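You operate a simulated robot arm through the tools that you are given. There is no shell and no other tool.

You are at the controls of a simulated two-armed robot. One attempt, no reset.

TASK
Find Merci on the job card, dial its letter and mark the purple cube with it.
Fine: the card lies under the open drawer; leave the cube in the drawer, key off after.
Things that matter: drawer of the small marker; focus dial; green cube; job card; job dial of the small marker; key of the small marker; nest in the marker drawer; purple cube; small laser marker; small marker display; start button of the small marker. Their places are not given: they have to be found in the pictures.

Only the result counts: the job must be done as asked and must still hold three seconds after the hand-in. Knocking over, shifting, dropping, spilling or breaking anything else fails it.

THE ROBOT
Two 6-joint arms with fingered hands on one trunk that stands fixed in place. Base frame: the origin is at the foot of the trunk, x ahead of it, y to its left, z up. Lengths are in m, angles in rad, forces in N, time in s.
The left shoulder is at [0.02, 0.157, 0.829], the right one opposite. With the tool pointing down near the work surface each hand reaches from about 0.34 to 0.84 m from the base axis, measured 20 degrees to its own side. Payload 4.1 kg a hand.
The TCP of each hand is the grasp point between the finger pads, 0.033 m short of the fingertips. In the tool frame z runs along the fingers and y along their closing line. The gripper opens to 0.112 m; its body begins 0.039 m behind the TCP. The gripper is a hand of 4 fingers: y runs from the thumb to the fingers, the wrist lies at [-0.016, -0.118, -0.2] in the tool frame, and closing takes about 1.5 s.
Orientation is that of the tool frame in the base frame, as [roll, pitch, yaw] about the fixed x, y, z axes, in that order (R = Rz(yaw) Ry(pitch) Rx(roll)). With the fingers straight down and the wrist toward the robot, the tool's x, y and z point along [0, 1, 0], [1, 0, 0] and [0, 0, -1] of the base frame.

THE INTERFACE
- The arms move only by the tool drive_tool. It takes "left_rows", "right_rows" or both (then of equal length, played together; a hand with none holds still); each is a list of rows, each a list of 6 numbers: the shift along the tool's x, y, z in m, then the turn, a rotation vector about the tool's x, y, z in rad. In form: [[dx, dy, dz, ax, ay, az], ...]. A call has 1 to 20 rows; each row is the pose to reach, as a shift and turn from the pose commanded when the call began, along the tool's axes at that moment. "left_fingers" and "right_fingers" are, for a hand that has rows, the finger opening in m, from 0 to 0.112, set as the call begins (left out, the last holds). Rows are played at 5 a second. More than 0.05 m and 0.15 rad between two rows, or a gripper value outside its range, and nothing of the call is played. A pose out of reach is approached as far as the arm can. The call stops where the force on the tool passes 40 N (or 10 N more than at its start, if that is more) or the arm is blocked; 0.2 s more then pass. The fingers move at their own pace (about 0.072 m/s each) and stop on an object; they squeeze with about 24 N. The grip force told is the motor's: it shows also when the fingers shut on nothing. Time passes only in rows, and 0.2 s behind the last, so rows that repeat a pose let the fingers close. It gives the time, the measured TCP pose, the force on the tool (base axes), the opening and the grip force at its end, in the units of the frame above (readings bear some noise), with the torque about the TCP (base axes, N m) and any sound that the robot's microphone picked up.
- Cameras (640 x 400 px; columns grow to the right, rows downward): "scene" is now at [0.0587, -0.0172, 1.4723]; the picture's right is [-0.19, -0.98, 0.00], its down [-0.46, 0.09, -0.88] and it looks along [0.87, -0.17, -0.47] (base axes); focal length 356 px, centre (320, 200). "left" rides on the left gripper at [-0.066, -0.089, -0.13] in its tool frame; the picture's right is [-0.79, -0.29, 0.54], its down [0.55, -0.71, 0.44] and it looks along [0.26, 0.64, 0.72] (tool axes); focal length 247 px, centre (320, 200). "right" rides on the right gripper at [0.066, -0.089, -0.13] in its tool frame; the picture's right is [-0.79, 0.29, -0.54], its down [-0.55, -0.71, 0.44] and it looks along [-0.26, 0.64, 0.72] (tool axes); focal length 247 px, centre (320, 200).
- capture(camera): a new picture of that camera. No time passes.
- move_fingers(index, middle, ring, thumb_bend, thumb_turn, hand): sets how far each is bent, from 0 (flat) to 1 (curled in); at 0.3 the hand is open as for a grip, at 0.7 the pads meet at the TCP. One left out holds its place. A second passes; each finger stops where it meets its share of the squeeze, and holds until it gets a number again. A gripper value or a shape takes the hand back. It gives what a move gives, with no picture; readings hold the bend of each and the force on the fingers (four entries, about 0 where the hand has none), thumb and palm. thumb_turn goes from beside the hand (0) to across from the fingers (1), as for a grip.
- preshape(shape, hand): the hand has 4 fingers and takes this shape, open, in about a second: jaw (thumb against the fingers, like two jaws); tri (thumb and two fingers); tip (a fingertip pinch); poke (one finger out to press); point (the index stretched); flat (the hand flat); cup (the hand cupped); fist (a fist). The gripper value then closes the fingers along that shape, each until it touches; the sizes above hold for jaw. It gives what a move gives, with no picture.
- turn_head(pan, tilt): turns the head with the scene camera to pan (to the left, within 1.501 rad either way) and tilt (down, from -0.506 to 1.204), counted from straight ahead of the robot. It gives what a move gives.
- point_at(camera, pixels): for up to 12 pixels [column, row] of the newest picture of that camera ("zoom" is the newest enlarged one), the place [x, y, z] in the base frame of the surface seen there, good to about 0.003 m. No time passes.
- zoom(camera, box): a new picture of the part [left, top, right, bottom] of that camera's present view, enlarged. No time passes.
- sign_off(): hands the job in; it is judged then, once.

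Open the grippers and draw the arms clear of the work before you hand the job in, unless the task says otherwise.

The tools are called as name(argument=value, ...) on one line, values as JSON. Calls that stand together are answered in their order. drive_tool: Moves the arms, as the interface text tells. Its arguments: {"type":"object","properties":{"left_rows":{"type":"array"},"left_fingers":{"type":"number"},"right_rows":{"type":"array"},"right_fingers":{"type":"number"}},"required":[]} The other tools are called the same way: preshape (shape, hand) gives the hand a shape; move_fingers (index, middle, ring, thumb_bend, thumb_turn, hand) moves the fingers one by one; turn_head (pan, tilt) turns the head that bears the scene camera; capture (camera) takes a picture; point_at (camera, pixels) gives the place of the surface under pixels of a picture; zoom (camera, box) takes an enlarged picture of a part of a camera's view; sign_off () hands the job in.

At the start:

```text
time: 0.0
left_eef_pos: [0.3105, 0.0837, 1.2701]
left_tool_rot: [3.141, 0.001, 1.381]
left_ft_force: [0.4, -0.6, -0.8]
left_moment: [-0.01, -0.03, 0.02]
left_gripper_width: 0.1115
left_gripper_force: 0.0
left_shape: jaw
left_bend: [0.3, 0.3, 0.3, 0.3, 0.98]
left_finger forces: [0.1, 0.0, 0.1, 0.0, 0.0, 0.0]
right_eef_pos: [0.335, -0.2047, 1.3275]
right_tool_rot: [3.141, 0.001, 1.38]
right_ft_force: [0.1, 0.4, -0.3]
right_moment: [0.0, 0.03, -0.01]
right_gripper_width: 0.1117
right_gripper_force: 0.0
right_shape: jaw
right_bend: [0.3, 0.3, 0.3, 0.3, 0.98]
right_finger forces: [0.0, 0.0, 0.1, 0.0, 0.0, 0.2]
head pan, tilt (commanded): [-0.188, 0.489]
```

scene: 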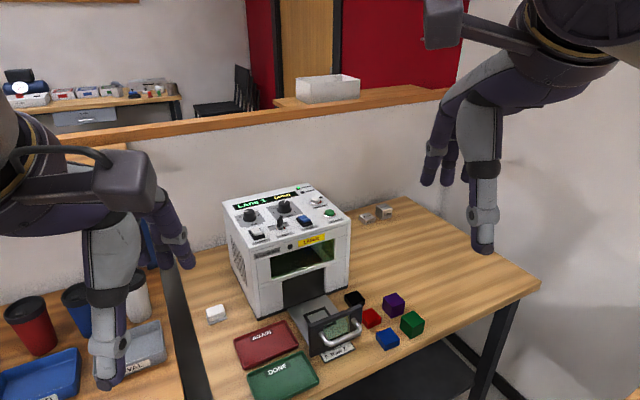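
right: 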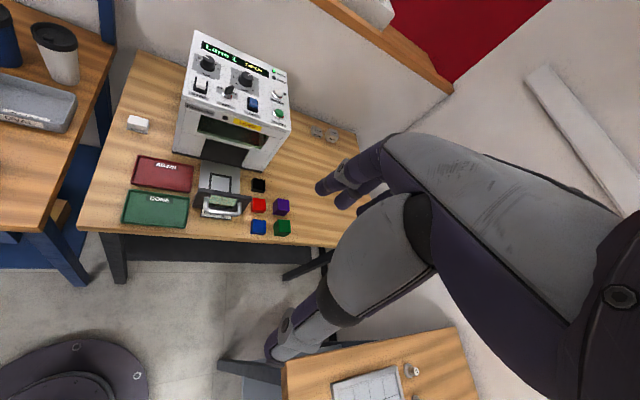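
left: 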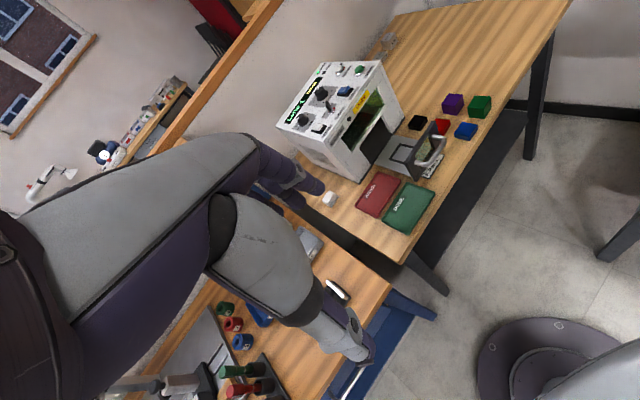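

The scene picture shows the marker at about (290,250), its open drawer at (325,325), and the cubes at (390,315). I zoom in on the marker's top, the drawer and the cubes.

zoom(camera="scene", box=[220, 180, 360, 268])

zoom(camera="scene", box=[280, 280, 440, 380])

```text
4.55 times, centred on (290, 224) of scene
```

zoom: 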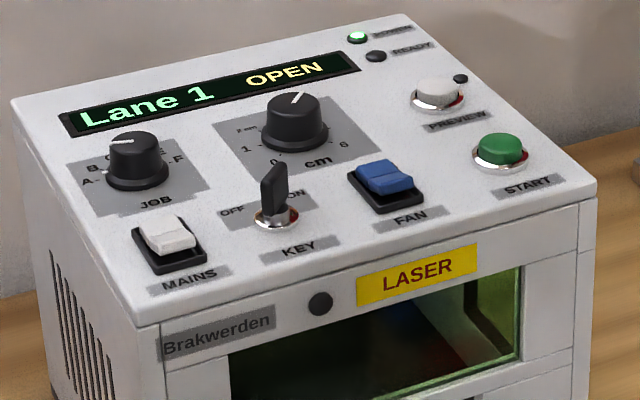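

```text
4.00 times, centred on (360, 330) of scene
```

zoom: 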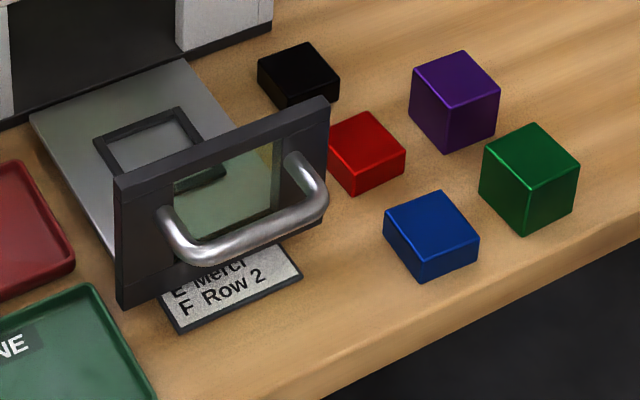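

The card under the drawer front shows "E Merci" and "F Row 2", half hidden. I zoom in closer on the card, and on the job dial and focus dial.

zoom(camera="scene", box=[310, 335, 366, 370])

zoom(camera="scene", box=[230, 194, 310, 244])

zoom(camera="right", box=[170, 30, 300, 111])

zoom(camera="left", box=[380, 100, 480, 190])

```text
11.43 times, centred on (338, 352) of scene
```

zoom: 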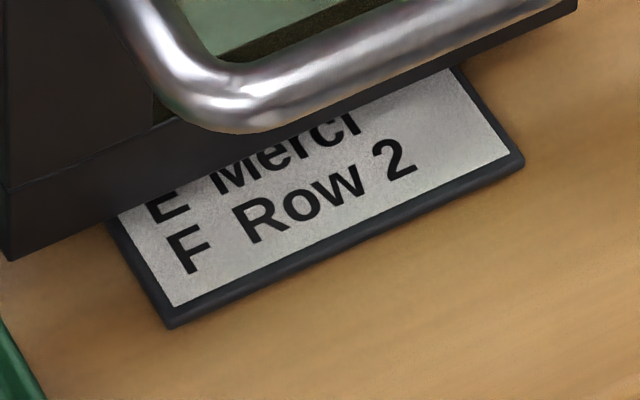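

```text
8.00 times, centred on (270, 219) of scene
```

zoom: 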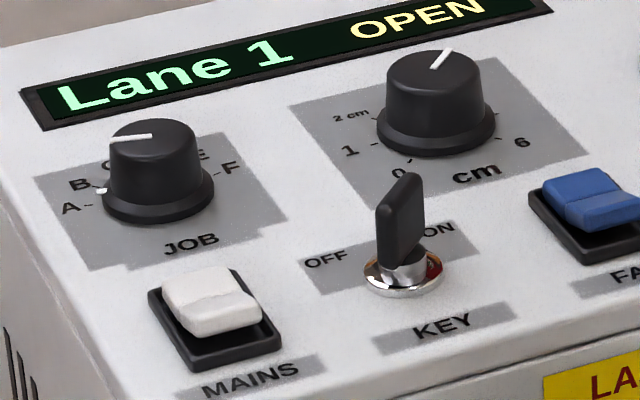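

```text
4.92 times, centred on (235, 70) of right
```

zoom: 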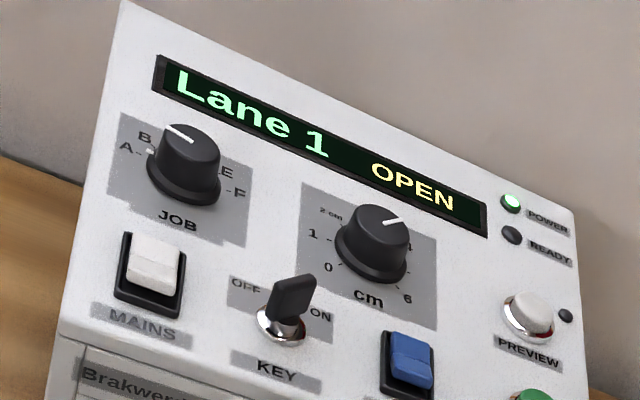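

```text
4.44 times, centred on (430, 145) of left
```

zoom: 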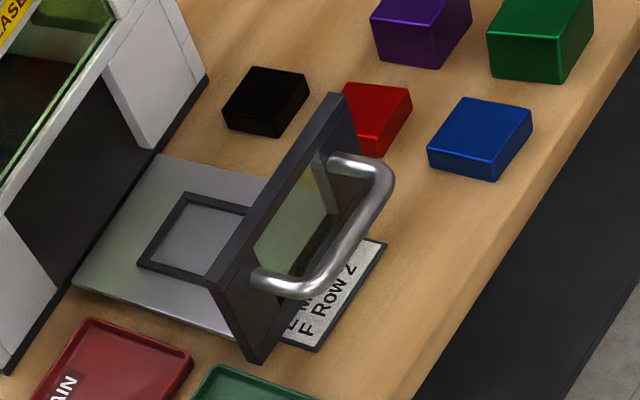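

The card reads E Merci / F Row 2, and the display shows "Lane 1 OPEN". Now I measure places of the table, cubes, drawer and controls in the scene picture.

point_at(camera="scene", pixels=[[393, 298], [404, 302], [392, 309], [382, 304], [412, 318], [325, 322], [300, 320], [340, 338], [440, 300], [322, 312], [335, 345], [318, 350]])

point_at(camera="scene", pixels=[[250, 213], [284, 206], [280, 225], [304, 219], [329, 212], [257, 233], [316, 200], [225, 203], [300, 184], [350, 222], [252, 252], [300, 236]])

```text
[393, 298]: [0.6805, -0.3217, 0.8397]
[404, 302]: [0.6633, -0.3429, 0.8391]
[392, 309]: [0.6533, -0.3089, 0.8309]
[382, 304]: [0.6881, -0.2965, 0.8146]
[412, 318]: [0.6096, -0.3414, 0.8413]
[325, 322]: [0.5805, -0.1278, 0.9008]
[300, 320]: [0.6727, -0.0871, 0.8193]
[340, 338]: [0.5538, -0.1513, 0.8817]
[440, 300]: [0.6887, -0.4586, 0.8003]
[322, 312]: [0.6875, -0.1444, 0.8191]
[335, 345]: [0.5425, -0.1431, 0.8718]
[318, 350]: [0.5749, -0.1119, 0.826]
```

```text
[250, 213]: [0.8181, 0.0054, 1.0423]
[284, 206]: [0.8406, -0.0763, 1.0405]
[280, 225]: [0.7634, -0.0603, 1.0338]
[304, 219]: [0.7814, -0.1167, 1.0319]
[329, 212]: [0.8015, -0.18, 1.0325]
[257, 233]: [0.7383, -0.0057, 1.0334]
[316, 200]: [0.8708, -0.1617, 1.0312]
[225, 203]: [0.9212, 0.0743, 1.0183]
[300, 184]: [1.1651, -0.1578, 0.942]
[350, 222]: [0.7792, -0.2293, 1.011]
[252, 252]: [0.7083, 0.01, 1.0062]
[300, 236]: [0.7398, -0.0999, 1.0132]
```

I get finer places on the machine's top with an enlarged view.

zoom(camera="scene", box=[220, 180, 360, 268])

point_at(camera="zoom", pixels=[[15, 100], [410, 15], [597, 185], [135, 325], [110, 142], [135, 137], [155, 135], [135, 160], [300, 96], [295, 110], [275, 180], [290, 165]])

point_at(camera="zoom", pixels=[[270, 218], [260, 190], [165, 232], [185, 240], [385, 172], [390, 185], [440, 92], [440, 110], [500, 145], [500, 170], [360, 37], [376, 56]])

```text
4.55 times, centred on (290, 224) of scene
```

zoom: 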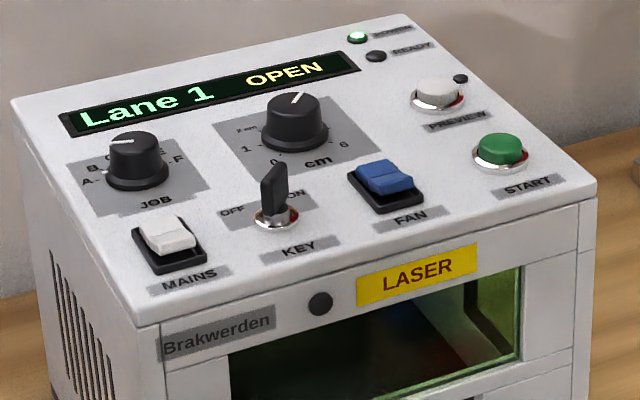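

```text
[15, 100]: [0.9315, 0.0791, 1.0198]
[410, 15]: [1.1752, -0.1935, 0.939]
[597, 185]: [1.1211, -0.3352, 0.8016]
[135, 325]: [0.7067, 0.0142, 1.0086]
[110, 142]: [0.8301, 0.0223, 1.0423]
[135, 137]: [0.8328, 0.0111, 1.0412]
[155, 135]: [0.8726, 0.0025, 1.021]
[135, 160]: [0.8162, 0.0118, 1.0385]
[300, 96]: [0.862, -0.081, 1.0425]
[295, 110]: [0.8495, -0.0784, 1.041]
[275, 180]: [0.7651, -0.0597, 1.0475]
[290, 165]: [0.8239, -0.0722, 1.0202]
```

```text
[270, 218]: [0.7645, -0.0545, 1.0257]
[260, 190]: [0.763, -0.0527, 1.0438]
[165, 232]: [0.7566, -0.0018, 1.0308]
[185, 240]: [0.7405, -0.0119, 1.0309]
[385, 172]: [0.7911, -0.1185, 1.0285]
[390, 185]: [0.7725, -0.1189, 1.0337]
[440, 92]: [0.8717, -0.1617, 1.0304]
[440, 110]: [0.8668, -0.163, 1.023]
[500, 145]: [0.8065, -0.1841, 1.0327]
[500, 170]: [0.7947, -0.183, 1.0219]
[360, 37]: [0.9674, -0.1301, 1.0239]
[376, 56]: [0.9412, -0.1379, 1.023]
```

I look closer at the key and focus dial to read their settings.

zoom(camera="scene", box=[264, 212, 296, 232])

zoom(camera="scene", box=[264, 194, 304, 219])

zoom(camera="right", box=[210, 60, 266, 105])

zoom(camera="scene", box=[234, 200, 274, 225])

zoom(camera="right", box=[190, 45, 230, 75])

```text
16.00 times, centred on (280, 222) of scene
```

zoom: 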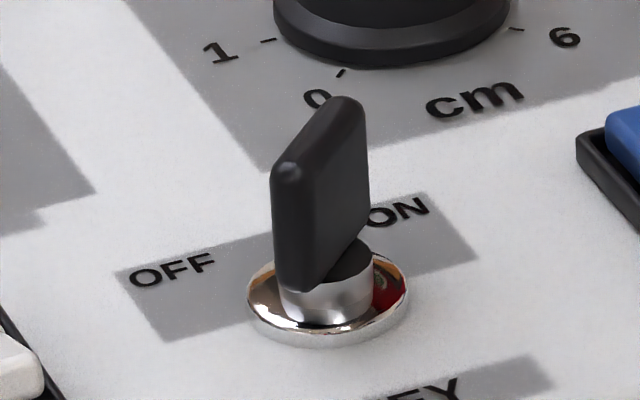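

```text
16.00 times, centred on (284, 206) of scene
```

zoom: 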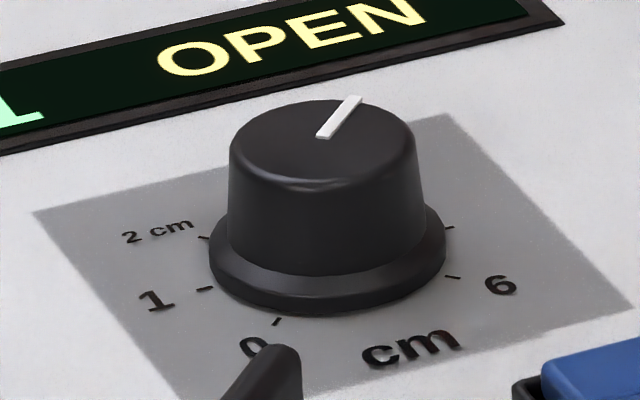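

```text
8.89 times, centred on (238, 82) of right
```

zoom: 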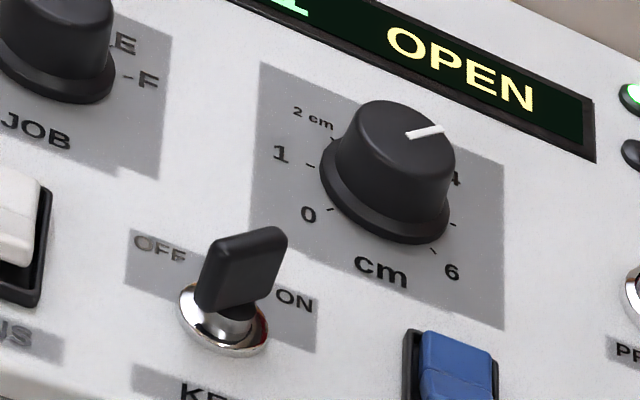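

```text
16.00 times, centred on (254, 212) of scene
```

zoom: 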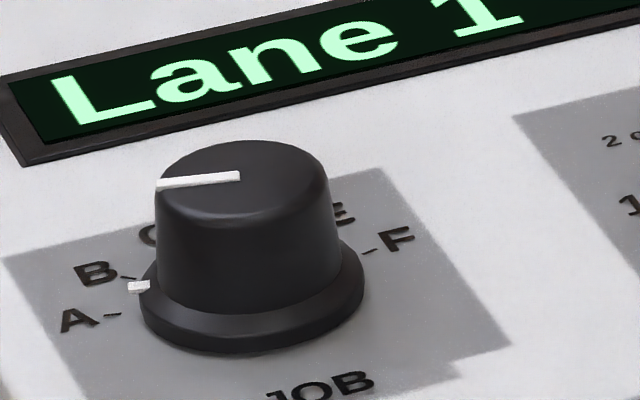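

```text
13.33 times, centred on (210, 60) of right
```

zoom: 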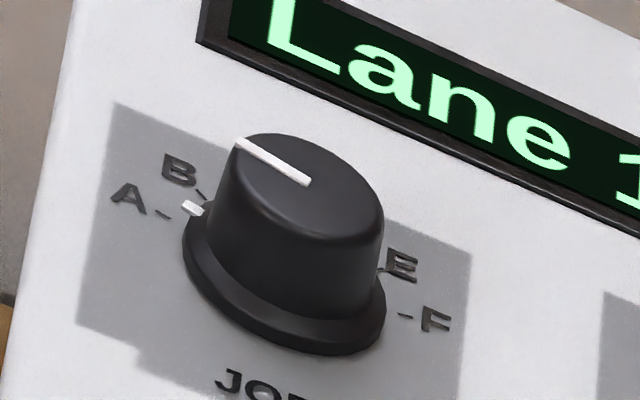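

The key blade lies along the ON diagonal and the focus pointer reads near 4 cm. I measure the cubes' tops and the table round them to get their heights.

zoom(camera="scene", box=[370, 285, 434, 345])

point_at(camera="zoom", pixels=[[210, 80], [250, 110], [200, 100], [290, 110], [215, 130], [160, 95], [400, 260], [430, 290], [380, 280], [140, 395], [330, 60], [450, 180]])

point_at(camera="scene", pixels=[[430, 290], [420, 285], [400, 285], [375, 295], [430, 320], [371, 317], [388, 337], [355, 298], [410, 300], [385, 322], [450, 310], [340, 300]])

```text
6.67 times, centred on (402, 315) of scene
```

zoom: 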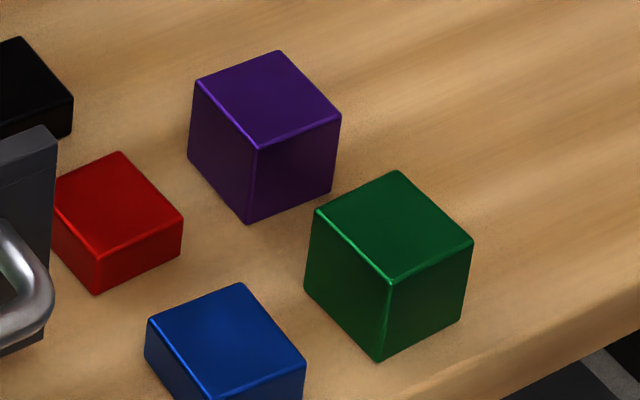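

```text
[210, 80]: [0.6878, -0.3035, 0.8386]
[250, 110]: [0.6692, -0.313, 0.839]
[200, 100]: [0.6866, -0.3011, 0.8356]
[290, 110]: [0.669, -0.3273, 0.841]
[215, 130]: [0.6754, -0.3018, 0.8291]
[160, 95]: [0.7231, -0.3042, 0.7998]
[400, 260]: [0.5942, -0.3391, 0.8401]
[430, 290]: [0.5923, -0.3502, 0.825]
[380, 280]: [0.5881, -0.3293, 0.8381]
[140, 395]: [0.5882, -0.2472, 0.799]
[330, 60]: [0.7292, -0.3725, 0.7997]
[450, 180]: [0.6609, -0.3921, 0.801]
```

```text
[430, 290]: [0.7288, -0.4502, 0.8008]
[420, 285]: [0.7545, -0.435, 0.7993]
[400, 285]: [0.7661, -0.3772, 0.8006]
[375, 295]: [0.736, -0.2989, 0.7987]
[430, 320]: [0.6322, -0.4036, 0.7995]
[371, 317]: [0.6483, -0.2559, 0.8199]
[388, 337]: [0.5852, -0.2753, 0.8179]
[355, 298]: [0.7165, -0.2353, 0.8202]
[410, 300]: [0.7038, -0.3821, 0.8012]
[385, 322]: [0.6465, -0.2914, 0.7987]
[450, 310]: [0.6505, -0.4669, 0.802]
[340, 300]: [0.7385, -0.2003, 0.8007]
```

Purple and green cubes are 4 cm tall, the others 2 cm; purple sits near (0.675, -0.322). I look at the right hand in the scene picture to judge the thickness of its fingers, and at the drawer and nest.

zoom(camera="scene", box=[400, 60, 560, 260])

zoom(camera="right", box=[180, 140, 300, 240])

zoom(camera="right", box=[240, 110, 480, 380])

```text
2.00 times, centred on (480, 160) of scene
```

zoom: 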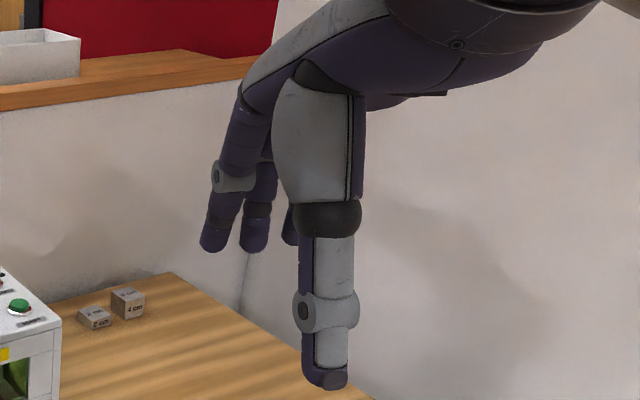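

```text
4.00 times, centred on (240, 190) of right
```

zoom: 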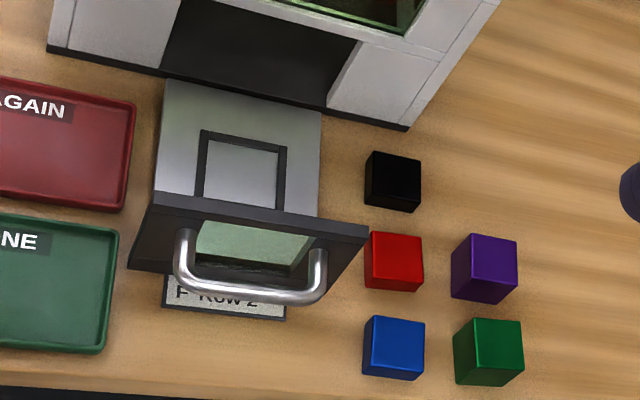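

```text
1.48 times, centred on (360, 245) of right
```

zoom: 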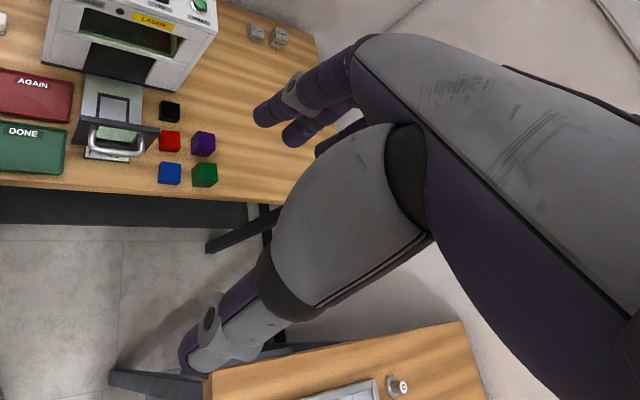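

Two gauge blocks marked 2 cm and 4 cm stand by the machine, which fits the cube heights; the focus pointer is near 4. I move the right hand above the purple cube at a safe height, turning it so that the thumb comes on the left and the fingers on the right.

drive_tool(right_rows=[[-0.0042, 0.0297, 0.0233, 0, 0, 0.095], [-0.0083, 0.0593, 0.0467, 0, 0, 0.19], [-0.0125, 0.089, 0.07, 0, 0, 0.285], [-0.0167, 0.1187, 0.0933, 0, 0, 0.38], [-0.0208, 0.1483, 0.1167, 0, 0, 0.475], [-0.025, 0.178, 0.14, 0, 0, 0.57], [-0.0292, 0.2077, 0.1633, 0, 0, 0.665], [-0.0333, 0.2373, 0.1867, 0, 0, 0.76], [-0.0375, 0.267, 0.21, 0, 0, 0.855], [-0.0417, 0.2967, 0.2333, 0, 0, 0.95], [-0.0458, 0.3263, 0.2567, 0, 0, 1.045], [-0.05, 0.356, 0.28, 0, 0, 1.14]])

capture(camera="scene")

capture(camera="right")

capture(camera="left")

```text
time: 2.6
left_eef_pos: [0.3088, 0.0831, 1.271]
left_tool_rot: [3.14, 0.0, 1.381]
left_ft_force: [-0.8, -0.6, -0.2]
left_moment: [0.02, -0.14, 0.05]
left_gripper_width: 0.1116
left_gripper_force: 0.1
left_shape: jaw
left_bend: [0.3, 0.3, 0.3, 0.3, 0.98]
left_finger forces: [0.0, 0.0, 0.0, 0.0, 0.0, 0.0]
right_eef_pos: [0.6742, -0.3207, 1.0486]
right_tool_rot: [-3.141, -0.002, 0.237]
right_ft_force: [-1.5, -0.9, 0.0]
right_moment: [0.06, -0.11, 0.03]
right_gripper_width: 0.112
right_gripper_force: 0.0
right_shape: jaw
right_bend: [0.3, 0.3, 0.3, 0.3, 0.98]
right_finger forces: [0.0, 0.0, 0.1, 0.0, 0.0, 0.0]
head pan, tilt (commanded): [-0.188, 0.489]
```

```text
taken
```

scene: 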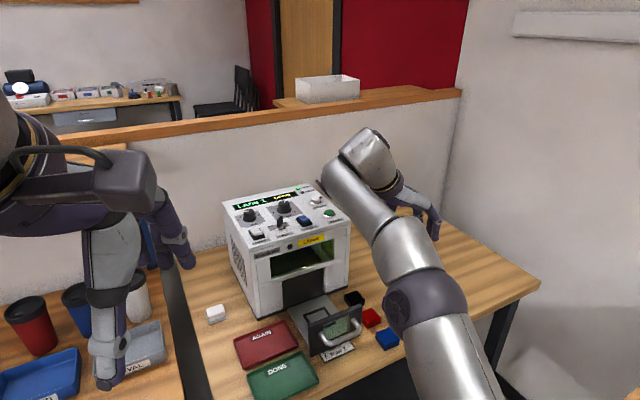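

```text
taken
```

right: 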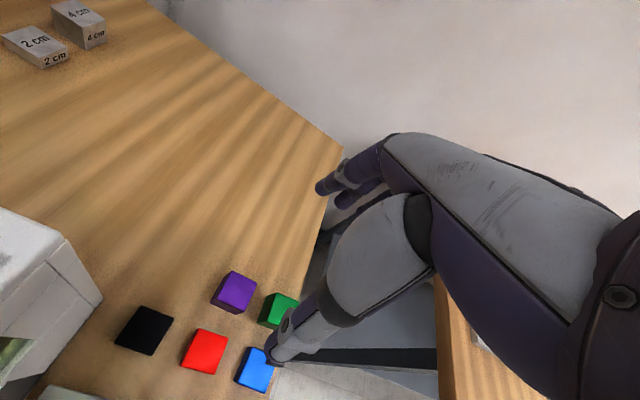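

```text
taken
```

left: 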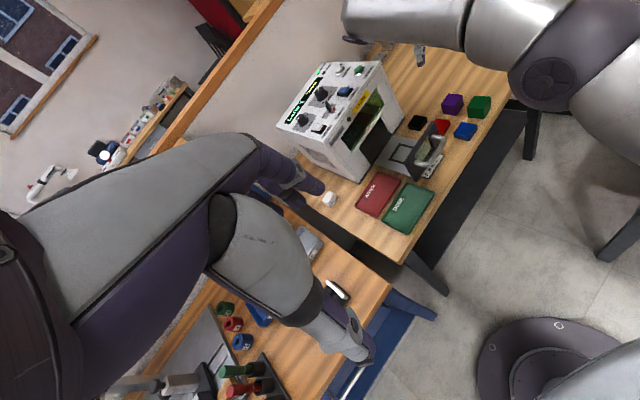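

The right hand now hangs above the purple cube at z 1.05, TCP as wanted. I part-close the fingers to 0.065 here, high up, and look with the left camera at the finger tips.

drive_tool(right_rows=[[0, 0, 0.02, 0, 0, 0], [0, 0, 0.04, 0, 0, 0], [0, 0, 0.06, 0, 0, 0], [0, 0, 0.08, 0, 0, 0], [0, 0, 0.1, 0, 0, 0]], right_fingers=0.065)

zoom(camera="left", box=[380, 30, 540, 150])

capture(camera="right")

```text
time: 3.8
left_eef_pos: [0.3098, 0.0837, 1.2714]
left_tool_rot: [3.14, 0.001, 1.379]
left_ft_force: [0.3, 1.0, 0.3]
left_moment: [0.01, -0.03, -0.06]
left_gripper_width: 0.112
left_gripper_force: 0.0
left_shape: jaw
left_bend: [0.3, 0.3, 0.3, 0.3, 0.98]
left_finger forces: [0.0, 0.0, 0.0, 0.0, 0.0, 0.0]
right_eef_pos: [0.6756, -0.3222, 0.9472]
right_tool_rot: [-3.141, -0.001, 0.241]
right_ft_force: [0.3, 0.6, -1.3]
right_moment: [0.02, 0.0, 0.03]
right_gripper_width: 0.0654
right_gripper_force: 0.1
right_shape: jaw
right_bend: [0.75, 0.41, 0.38, 0.66, 1.0]
right_finger forces: [0.0, 0.0, 0.0, 0.0, 0.0, 0.1]
head pan, tilt (commanded): [-0.188, 0.489]
```

```text
3.33 times, centred on (460, 90) of left
```

zoom: 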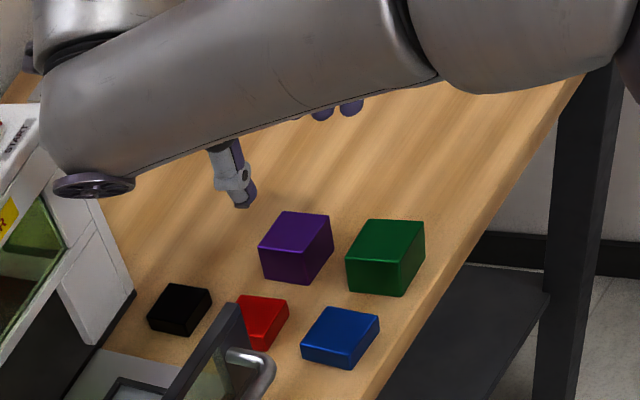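

```text
taken
```

right: 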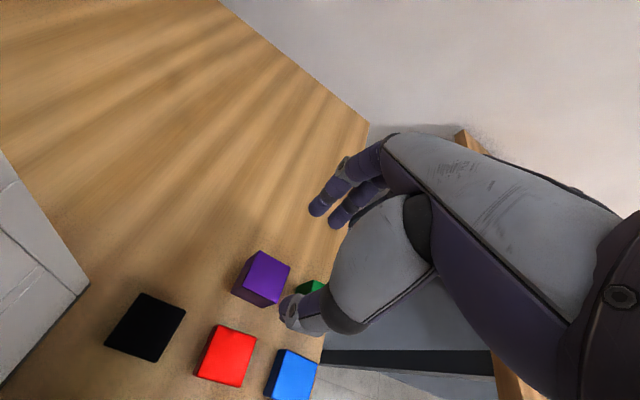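

The bend readings differ between fingers (0.75, 0.41, 0.38), so they may still be moving. I wait a moment and read again.

drive_tool(right_rows=[[0, 0, 0, 0, 0, 0], [0, 0, 0, 0, 0, 0], [0, 0, 0, 0, 0, 0], [0, 0, 0, 0, 0, 0]])

zoom(camera="right", box=[220, 120, 420, 360])

```text
time: 4.8
left_eef_pos: [0.3104, 0.0835, 1.2708]
left_tool_rot: [-3.14, 0.001, 1.381]
left_ft_force: [0.2, 0.1, 0.1]
left_moment: [0.0, 0.02, -0.03]
left_gripper_width: 0.1116
left_gripper_force: 0.0
left_shape: jaw
left_bend: [0.3, 0.3, 0.3, 0.3, 0.98]
left_finger forces: [0.0, 0.0, 0.0, 0.0, 0.0, 0.0]
right_eef_pos: [0.6756, -0.3204, 0.9472]
right_tool_rot: [-3.141, -0.001, 0.241]
right_ft_force: [0.2, -0.1, -0.2]
right_moment: [0.03, -0.01, 0.02]
right_gripper_width: 0.0654
right_gripper_force: 0.0
right_shape: jaw
right_bend: [0.75, 0.41, 0.38, 0.66, 1.0]
right_finger forces: [0.1, 0.0, 0.0, 0.0, 0.1, 0.1]
head pan, tilt (commanded): [-0.188, 0.489]
```

```text
1.67 times, centred on (320, 240) of right
```

zoom: 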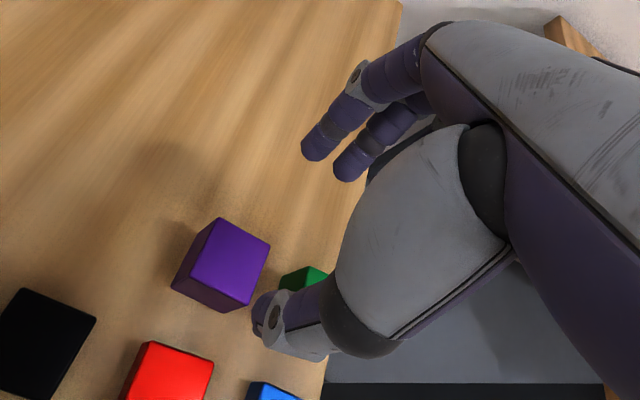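

The fingers are steady now. I measure the tips of the two visible fingers and the thumb in the enlarged right picture.

point_at(camera="zoom", pixels=[[312, 150], [343, 173], [262, 315], [275, 312], [265, 300], [220, 250], [165, 365], [300, 280]])

zoom(camera="left", box=[410, 40, 490, 100])

point_at(camera="zoom", pixels=[[245, 195], [250, 205], [235, 200], [260, 190], [330, 90], [380, 90]])

```text
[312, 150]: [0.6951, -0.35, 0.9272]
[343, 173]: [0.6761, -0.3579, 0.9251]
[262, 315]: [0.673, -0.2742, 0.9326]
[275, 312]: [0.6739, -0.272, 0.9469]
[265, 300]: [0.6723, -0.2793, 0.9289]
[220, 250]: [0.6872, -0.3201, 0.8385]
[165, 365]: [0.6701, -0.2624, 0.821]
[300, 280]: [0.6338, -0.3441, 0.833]
```

```text
6.67 times, centred on (450, 70) of left
```

zoom: 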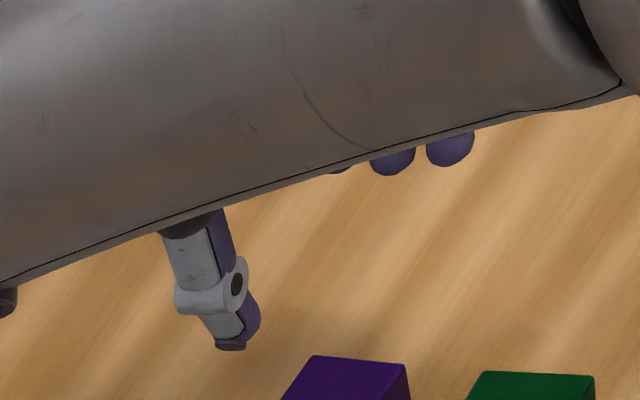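

```text
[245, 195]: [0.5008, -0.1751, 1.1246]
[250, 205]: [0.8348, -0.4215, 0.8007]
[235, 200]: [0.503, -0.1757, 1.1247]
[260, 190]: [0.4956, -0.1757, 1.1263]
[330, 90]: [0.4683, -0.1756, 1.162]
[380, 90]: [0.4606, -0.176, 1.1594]
```

Fingertips hang about 2–3 cm below the TCP, and the thumb tip is about 4 cm left of it. I descend to just above the cube's top with a small shift toward the fingers, then check.

drive_tool(right_rows=[[0, 0.004, 0.02, 0, 0, 0], [0, 0.008, 0.04, 0, 0, 0], [0, 0.008, 0.06, 0, 0, 0], [0, 0.008, 0.065, 0, 0, 0]])

zoom(camera="right", box=[200, 140, 400, 380])

zoom(camera="left", box=[400, 50, 520, 140])

```text
time: 5.8
left_eef_pos: [0.31, 0.0826, 1.2711]
left_tool_rot: [-3.14, 0.0, 1.381]
left_ft_force: [0.0, 1.1, -0.1]
left_moment: [0.0, -0.03, -0.02]
left_gripper_width: 0.1119
left_gripper_force: 0.1
left_shape: jaw
left_bend: [0.3, 0.3, 0.3, 0.3, 0.98]
left_finger forces: [0.1, 0.1, 0.0, 0.0, 0.0, 0.0]
right_eef_pos: [0.6773, -0.3279, 0.8809]
right_tool_rot: [-3.142, -0.001, 0.24]
right_ft_force: [0.2, -0.2, -0.3]
right_moment: [-0.01, -0.04, -0.01]
right_gripper_width: 0.0655
right_gripper_force: 0.0
right_shape: jaw
right_bend: [0.75, 0.41, 0.38, 0.66, 1.0]
right_finger forces: [0.0, 0.1, 0.0, 0.0, 0.0, 0.1]
head pan, tilt (commanded): [-0.188, 0.489]
```

```text
1.67 times, centred on (300, 260) of right
```

zoom: 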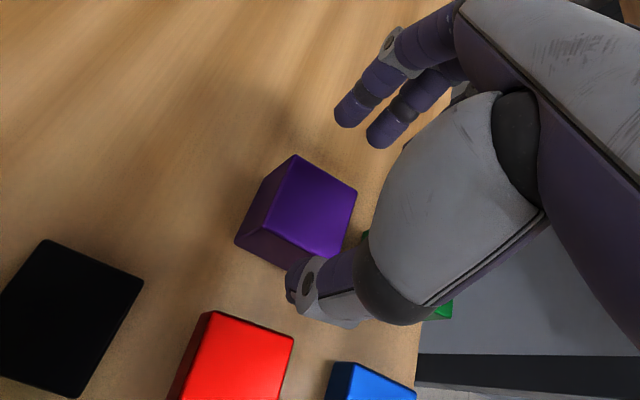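

```text
4.44 times, centred on (460, 95) of left
```

zoom: 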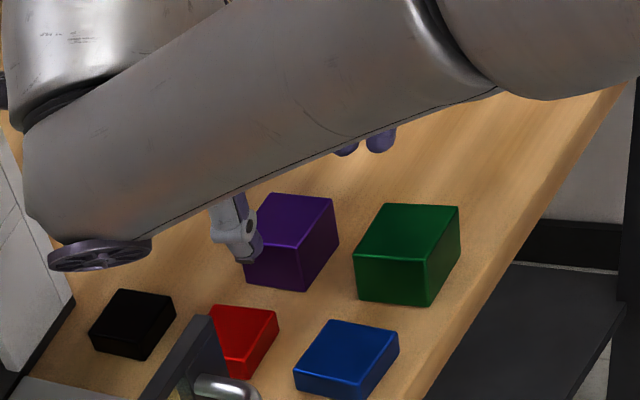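

The thumb tip is in line with the gap to the red cube and the fingers hang right of the purple cube. I lower by 3 cm and check the force and pictures before closing.

drive_tool(right_rows=[[0, 0, 0.01, 0, 0, 0], [0, 0, 0.02, 0, 0, 0], [0, 0, 0.03, 0, 0, 0], [0, 0, 0.03, 0, 0, 0]])

zoom(camera="left", box=[420, 70, 500, 130])

zoom(camera="right", box=[200, 140, 400, 380])

```text
time: 6.8
left_eef_pos: [0.3102, 0.0833, 1.2709]
left_tool_rot: [-3.141, 0.0, 1.38]
left_ft_force: [0.5, 0.5, -0.1]
left_moment: [0.0, 0.01, 0.0]
left_gripper_width: 0.1117
left_gripper_force: 0.1
left_shape: jaw
left_bend: [0.3, 0.3, 0.3, 0.3, 0.98]
left_finger forces: [0.0, 0.0, 0.0, 0.0, 0.0, 0.0]
right_eef_pos: [0.6768, -0.3302, 0.8523]
right_tool_rot: [-3.141, 0.001, 0.24]
right_ft_force: [-1.0, 0.3, -1.0]
right_moment: [-0.02, 0.01, -0.02]
right_gripper_width: 0.0654
right_gripper_force: 0.0
right_shape: jaw
right_bend: [0.75, 0.41, 0.38, 0.66, 1.0]
right_finger forces: [0.0, 0.0, 0.0, 0.0, 0.0, 0.1]
head pan, tilt (commanded): [-0.188, 0.489]
```

```text
6.67 times, centred on (460, 100) of left
```

zoom: 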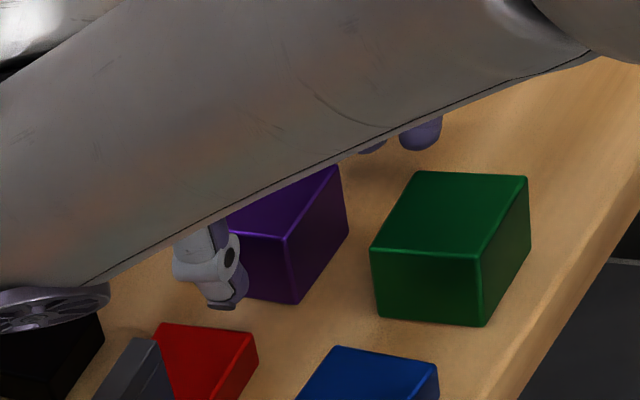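

```text
1.67 times, centred on (300, 260) of right
```

zoom: 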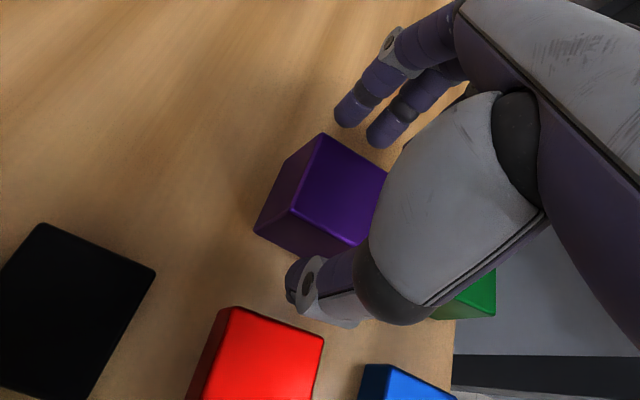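

The thumb stands beside the purple cube's left face and clear of the red one, force near zero. I close the fingers on the cube.

drive_tool(right_rows=[[0, 0, 0, 0, 0, 0], [0, 0, 0, 0, 0, 0], [0, 0, 0, 0, 0, 0], [0, 0, 0, 0, 0, 0], [0, 0, 0, 0, 0, 0], [0, 0, 0, 0, 0, 0], [0, 0, 0, 0, 0, 0], [0, 0, 0, 0, 0, 0]], right_fingers=0.025)

zoom(camera="left", box=[420, 70, 500, 130])

zoom(camera="right", box=[200, 140, 400, 380])

```text
time: 8.6
left_eef_pos: [0.3099, 0.0842, 1.2698]
left_tool_rot: [3.141, 0.0, 1.381]
left_ft_force: [0.4, -0.3, 0.4]
left_moment: [0.0, 0.04, -0.03]
left_gripper_width: 0.1115
left_gripper_force: 0.0
left_shape: jaw
left_bend: [0.3, 0.3, 0.3, 0.3, 0.98]
left_finger forces: [0.1, 0.0, 0.0, 0.0, 0.0, 0.1]
right_eef_pos: [0.6756, -0.3294, 0.8541]
right_tool_rot: [3.141, -0.001, 0.239]
right_ft_force: [1.0, 0.7, 0.1]
right_moment: [-0.01, 0.03, 0.02]
right_gripper_width: 0.0335
right_gripper_force: 24.3
right_shape: jaw
right_bend: [0.75, 0.53, 0.57, 0.74, 1.0]
right_finger forces: [13.1, 8.2, 0.0, 0.1, 21.6, 0.1]
head pan, tilt (commanded): [-0.188, 0.489]
```

```text
6.67 times, centred on (460, 100) of left
```

zoom: 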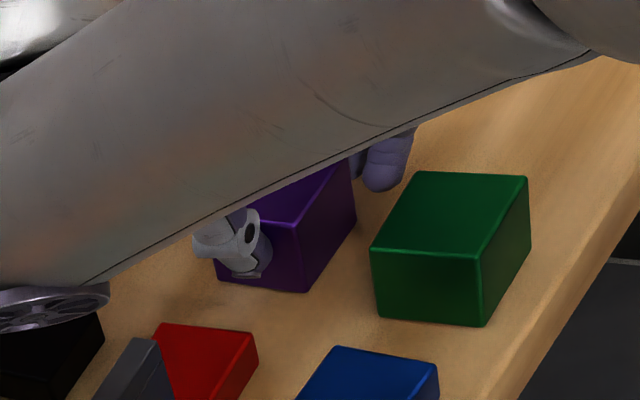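

```text
1.67 times, centred on (300, 260) of right
```

zoom: 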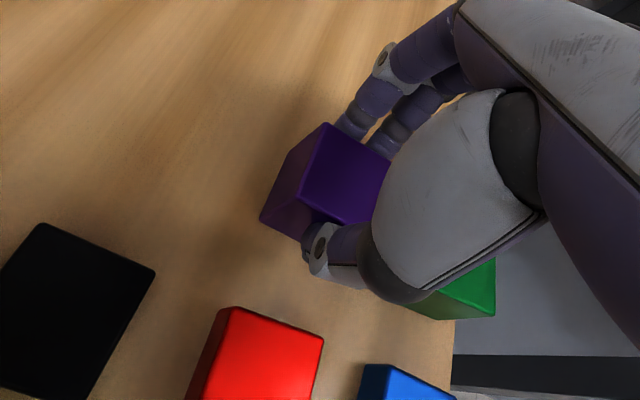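

The cube is gripped between thumb (21.6 N) and two fingers (13 + 8 N). I lift straight up.

drive_tool(right_rows=[[0, 0, -0.01, 0, 0, 0], [0, 0, -0.03, 0, 0, 0], [0, 0, -0.06, 0, 0, 0], [0, 0, -0.09, 0, 0, 0], [0, 0, -0.12, 0, 0, 0]])

capture(camera="left")

zoom(camera="right", box=[200, 140, 400, 380])

zoom(camera="scene", box=[280, 280, 360, 370])

```text
time: 9.8
left_eef_pos: [0.3102, 0.0828, 1.2714]
left_tool_rot: [-3.141, 0.0, 1.38]
left_ft_force: [-0.5, -0.1, 0.1]
left_moment: [-0.01, 0.0, -0.02]
left_gripper_width: 0.1116
left_gripper_force: 0.0
left_shape: jaw
left_bend: [0.3, 0.3, 0.3, 0.3, 0.98]
left_finger forces: [0.0, 0.0, 0.0, 0.1, 0.1, 0.1]
right_eef_pos: [0.6766, -0.3284, 0.9738]
right_tool_rot: [-3.139, 0.002, 0.24]
right_ft_force: [0.9, -0.7, -1.8]
right_moment: [0.01, 0.0, 0.0]
right_gripper_width: 0.0332
right_gripper_force: 24.1
right_shape: jaw
right_bend: [0.75, 0.53, 0.57, 0.74, 1.0]
right_finger forces: [13.1, 8.3, 0.0, 0.0, 21.6, 0.0]
head pan, tilt (commanded): [-0.188, 0.489]
```

```text
taken
```

left: 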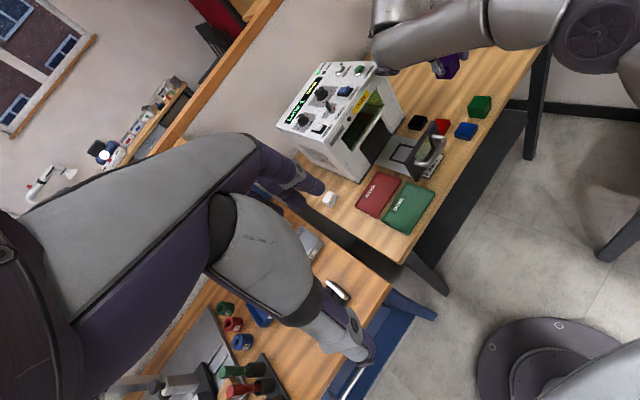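

```text
1.67 times, centred on (300, 260) of right
```

zoom: 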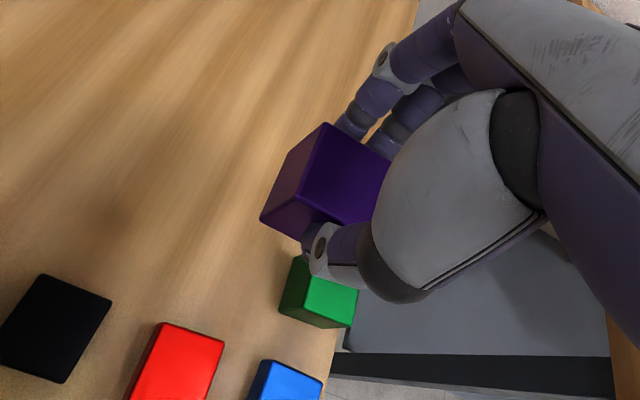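

```text
4.44 times, centred on (320, 325) of scene
```

zoom: 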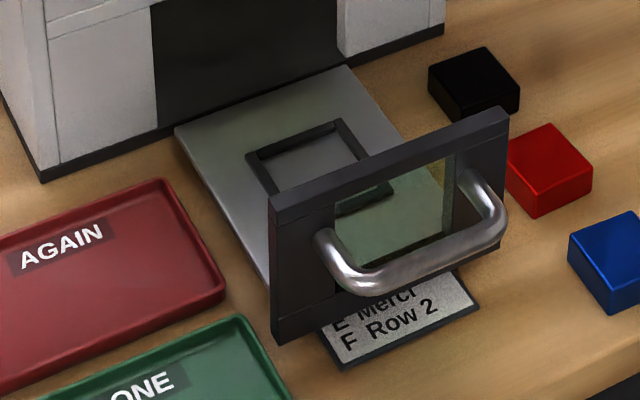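

The cube is held level. I measure the nest: its rim corners, inner floor, tray and the drawer front.

point_at(camera="zoom", pixels=[[250, 155], [335, 124], [392, 183], [362, 155], [310, 155], [300, 175], [275, 180], [345, 150], [200, 135], [340, 75], [400, 140], [240, 220]])

zoom(camera="left", box=[370, 110, 450, 170])

point_at(camera="zoom", pixels=[[180, 240], [230, 240], [200, 280], [260, 250], [270, 290], [330, 120], [130, 280], [300, 230], [480, 130], [310, 350], [170, 270], [260, 300]])

```text
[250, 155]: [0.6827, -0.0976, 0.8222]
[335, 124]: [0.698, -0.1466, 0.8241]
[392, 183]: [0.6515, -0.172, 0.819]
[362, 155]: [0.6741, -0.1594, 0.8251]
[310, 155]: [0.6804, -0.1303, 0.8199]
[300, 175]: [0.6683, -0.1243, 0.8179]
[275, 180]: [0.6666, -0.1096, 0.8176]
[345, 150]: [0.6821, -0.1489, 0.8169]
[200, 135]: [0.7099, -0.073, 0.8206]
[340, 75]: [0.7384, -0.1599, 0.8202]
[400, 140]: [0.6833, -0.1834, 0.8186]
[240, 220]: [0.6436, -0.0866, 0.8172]
```

```text
6.67 times, centred on (410, 140) of left
```

zoom: 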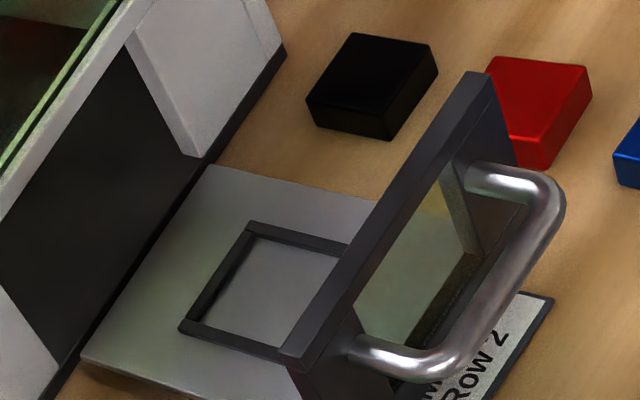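

```text
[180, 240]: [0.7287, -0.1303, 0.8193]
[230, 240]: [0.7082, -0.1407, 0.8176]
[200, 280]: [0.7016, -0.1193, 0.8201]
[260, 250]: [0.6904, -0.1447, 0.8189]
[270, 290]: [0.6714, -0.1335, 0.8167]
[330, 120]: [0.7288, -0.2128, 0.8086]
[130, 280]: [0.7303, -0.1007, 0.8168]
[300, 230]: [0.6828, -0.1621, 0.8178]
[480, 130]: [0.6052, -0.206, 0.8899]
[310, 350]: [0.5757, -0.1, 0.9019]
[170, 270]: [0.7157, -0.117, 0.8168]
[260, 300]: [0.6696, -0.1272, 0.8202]
```

The nest floor is at z 0.818 and its rim about 6 mm high, centre near (0.666, -0.133). Before choosing how to enter between drawer front and machine, I measure the hand's outline (finger backs, thumb) in the right camera.

capture(camera="right")

zoom(camera="right", box=[240, 100, 480, 340])

```text
taken
```

right: 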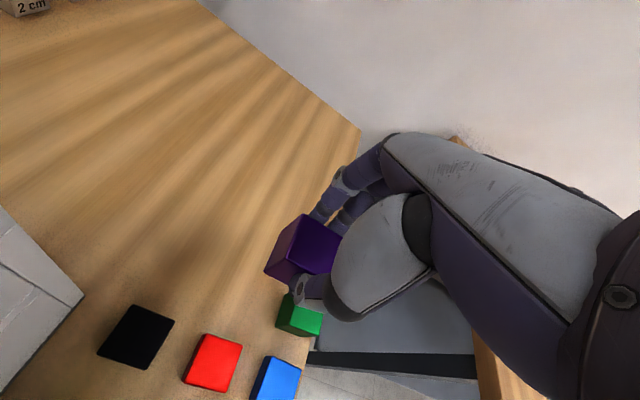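

```text
1.67 times, centred on (360, 220) of right
```

zoom: 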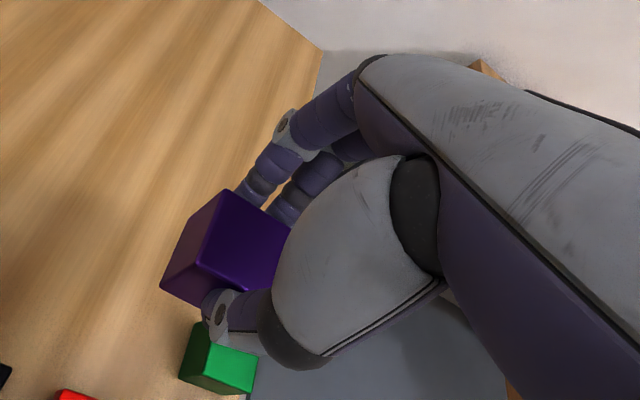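

I measure points on the finger backs, knuckles, hand back and thumb bulb in that enlarged view.

point_at(camera="zoom", pixels=[[245, 188], [268, 150], [300, 108], [345, 82], [368, 66], [420, 62], [500, 80], [285, 355], [270, 330], [212, 312], [262, 300], [335, 250]])

point_at(camera="right", pixels=[[304, 218], [335, 235], [300, 250], [318, 240], [310, 225], [325, 232], [268, 270], [290, 225], [285, 270], [300, 275], [280, 255], [295, 262]])

```text
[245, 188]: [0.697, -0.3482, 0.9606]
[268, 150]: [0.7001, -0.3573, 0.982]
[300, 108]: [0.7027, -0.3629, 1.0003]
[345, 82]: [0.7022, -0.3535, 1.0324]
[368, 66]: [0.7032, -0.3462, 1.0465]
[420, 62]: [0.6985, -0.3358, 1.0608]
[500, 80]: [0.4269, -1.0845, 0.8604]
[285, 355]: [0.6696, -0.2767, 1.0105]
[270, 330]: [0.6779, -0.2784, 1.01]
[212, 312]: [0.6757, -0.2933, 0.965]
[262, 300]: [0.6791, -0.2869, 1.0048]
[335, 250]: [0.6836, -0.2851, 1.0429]
```

```text
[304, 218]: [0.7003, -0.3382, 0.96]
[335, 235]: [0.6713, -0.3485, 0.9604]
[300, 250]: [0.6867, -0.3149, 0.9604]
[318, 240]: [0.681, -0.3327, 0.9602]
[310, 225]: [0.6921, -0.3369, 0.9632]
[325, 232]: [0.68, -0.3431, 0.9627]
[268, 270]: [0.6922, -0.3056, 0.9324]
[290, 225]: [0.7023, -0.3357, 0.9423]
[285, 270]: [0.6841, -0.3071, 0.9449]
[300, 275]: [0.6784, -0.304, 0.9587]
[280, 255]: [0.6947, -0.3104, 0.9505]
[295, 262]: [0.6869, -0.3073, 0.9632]
```

The hand fits best with thumb toward the robot and fingers toward the machine (finger backs reach only about 4.5 cm, 8 cm are free). I raise the cube, turn the hand and bring it above the nest, still high.

drive_tool(right_rows=[[0, 0, -0.03, 0, 0, 0], [0, 0, -0.05, 0, 0, 0], [0.0031, -0.0159, -0.05, 0, 0, -0.1348], [0.0063, -0.0318, -0.05, 0, 0, -0.2695], [0.0094, -0.0477, -0.05, 0, 0, -0.4043], [0.0125, -0.0636, -0.05, 0, 0, -0.539], [0.0157, -0.0795, -0.05, 0, 0, -0.6738], [0.0188, -0.0954, -0.05, 0, 0, -0.8085], [0.0219, -0.1113, -0.05, 0, 0, -0.9433], [0.0251, -0.1272, -0.05, 0, 0, -1.078], [0.0282, -0.1431, -0.05, 0, 0, -1.2128], [0.0313, -0.159, -0.05, 0, 0, -1.3475], [0.0345, -0.1749, -0.05, 0, 0, -1.4823], [0.0376, -0.1908, -0.05, 0, 0, -1.617], [0.0376, -0.1908, -0.05, 0, 0, -1.617]])

capture(camera="right")

capture(camera="left")

capture(camera="scene")

```text
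time: 13.0
left_eef_pos: [0.3093, 0.0832, 1.2711]
left_tool_rot: [3.141, 0.0, 1.381]
left_ft_force: [-0.1, -0.3, 0.0]
left_moment: [0.0, -0.01, 0.04]
left_gripper_width: 0.1118
left_gripper_force: 0.1
left_shape: jaw
left_bend: [0.3, 0.3, 0.3, 0.3, 0.98]
left_finger forces: [0.0, 0.0, 0.0, 0.0, 0.0, 0.0]
right_eef_pos: [0.6677, -0.1344, 1.0237]
right_tool_rot: [3.14, 0.0, 1.859]
right_ft_force: [0.1, 0.9, -2.1]
right_moment: [0.02, -0.01, 0.01]
right_gripper_width: 0.0333
right_gripper_force: 24.0
right_shape: jaw
right_bend: [0.75, 0.53, 0.57, 0.74, 1.0]
right_finger forces: [13.3, 8.4, 0.0, 0.0, 21.5, 0.0]
head pan, tilt (commanded): [-0.188, 0.489]
```

```text
taken
```

right: 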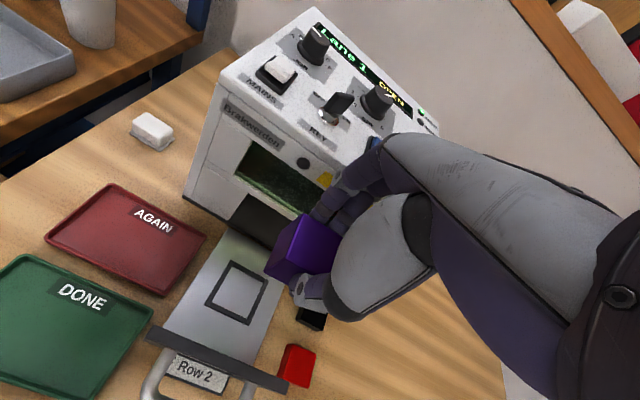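

```text
taken
```

left: 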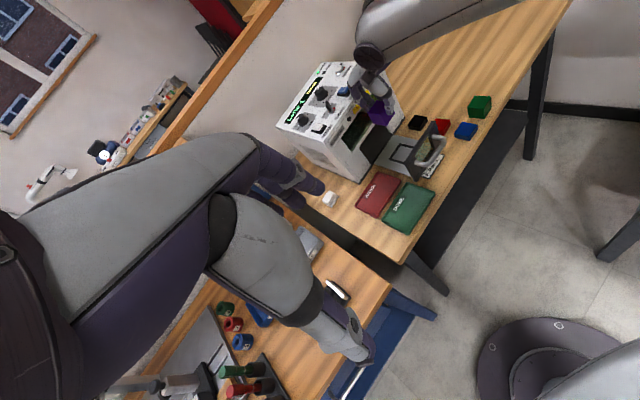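

```text
taken
```

scene: 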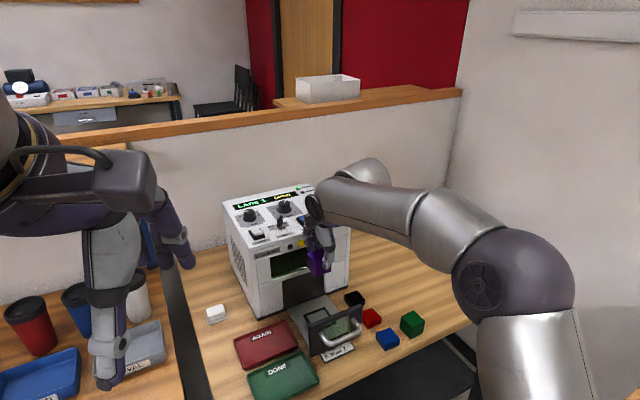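

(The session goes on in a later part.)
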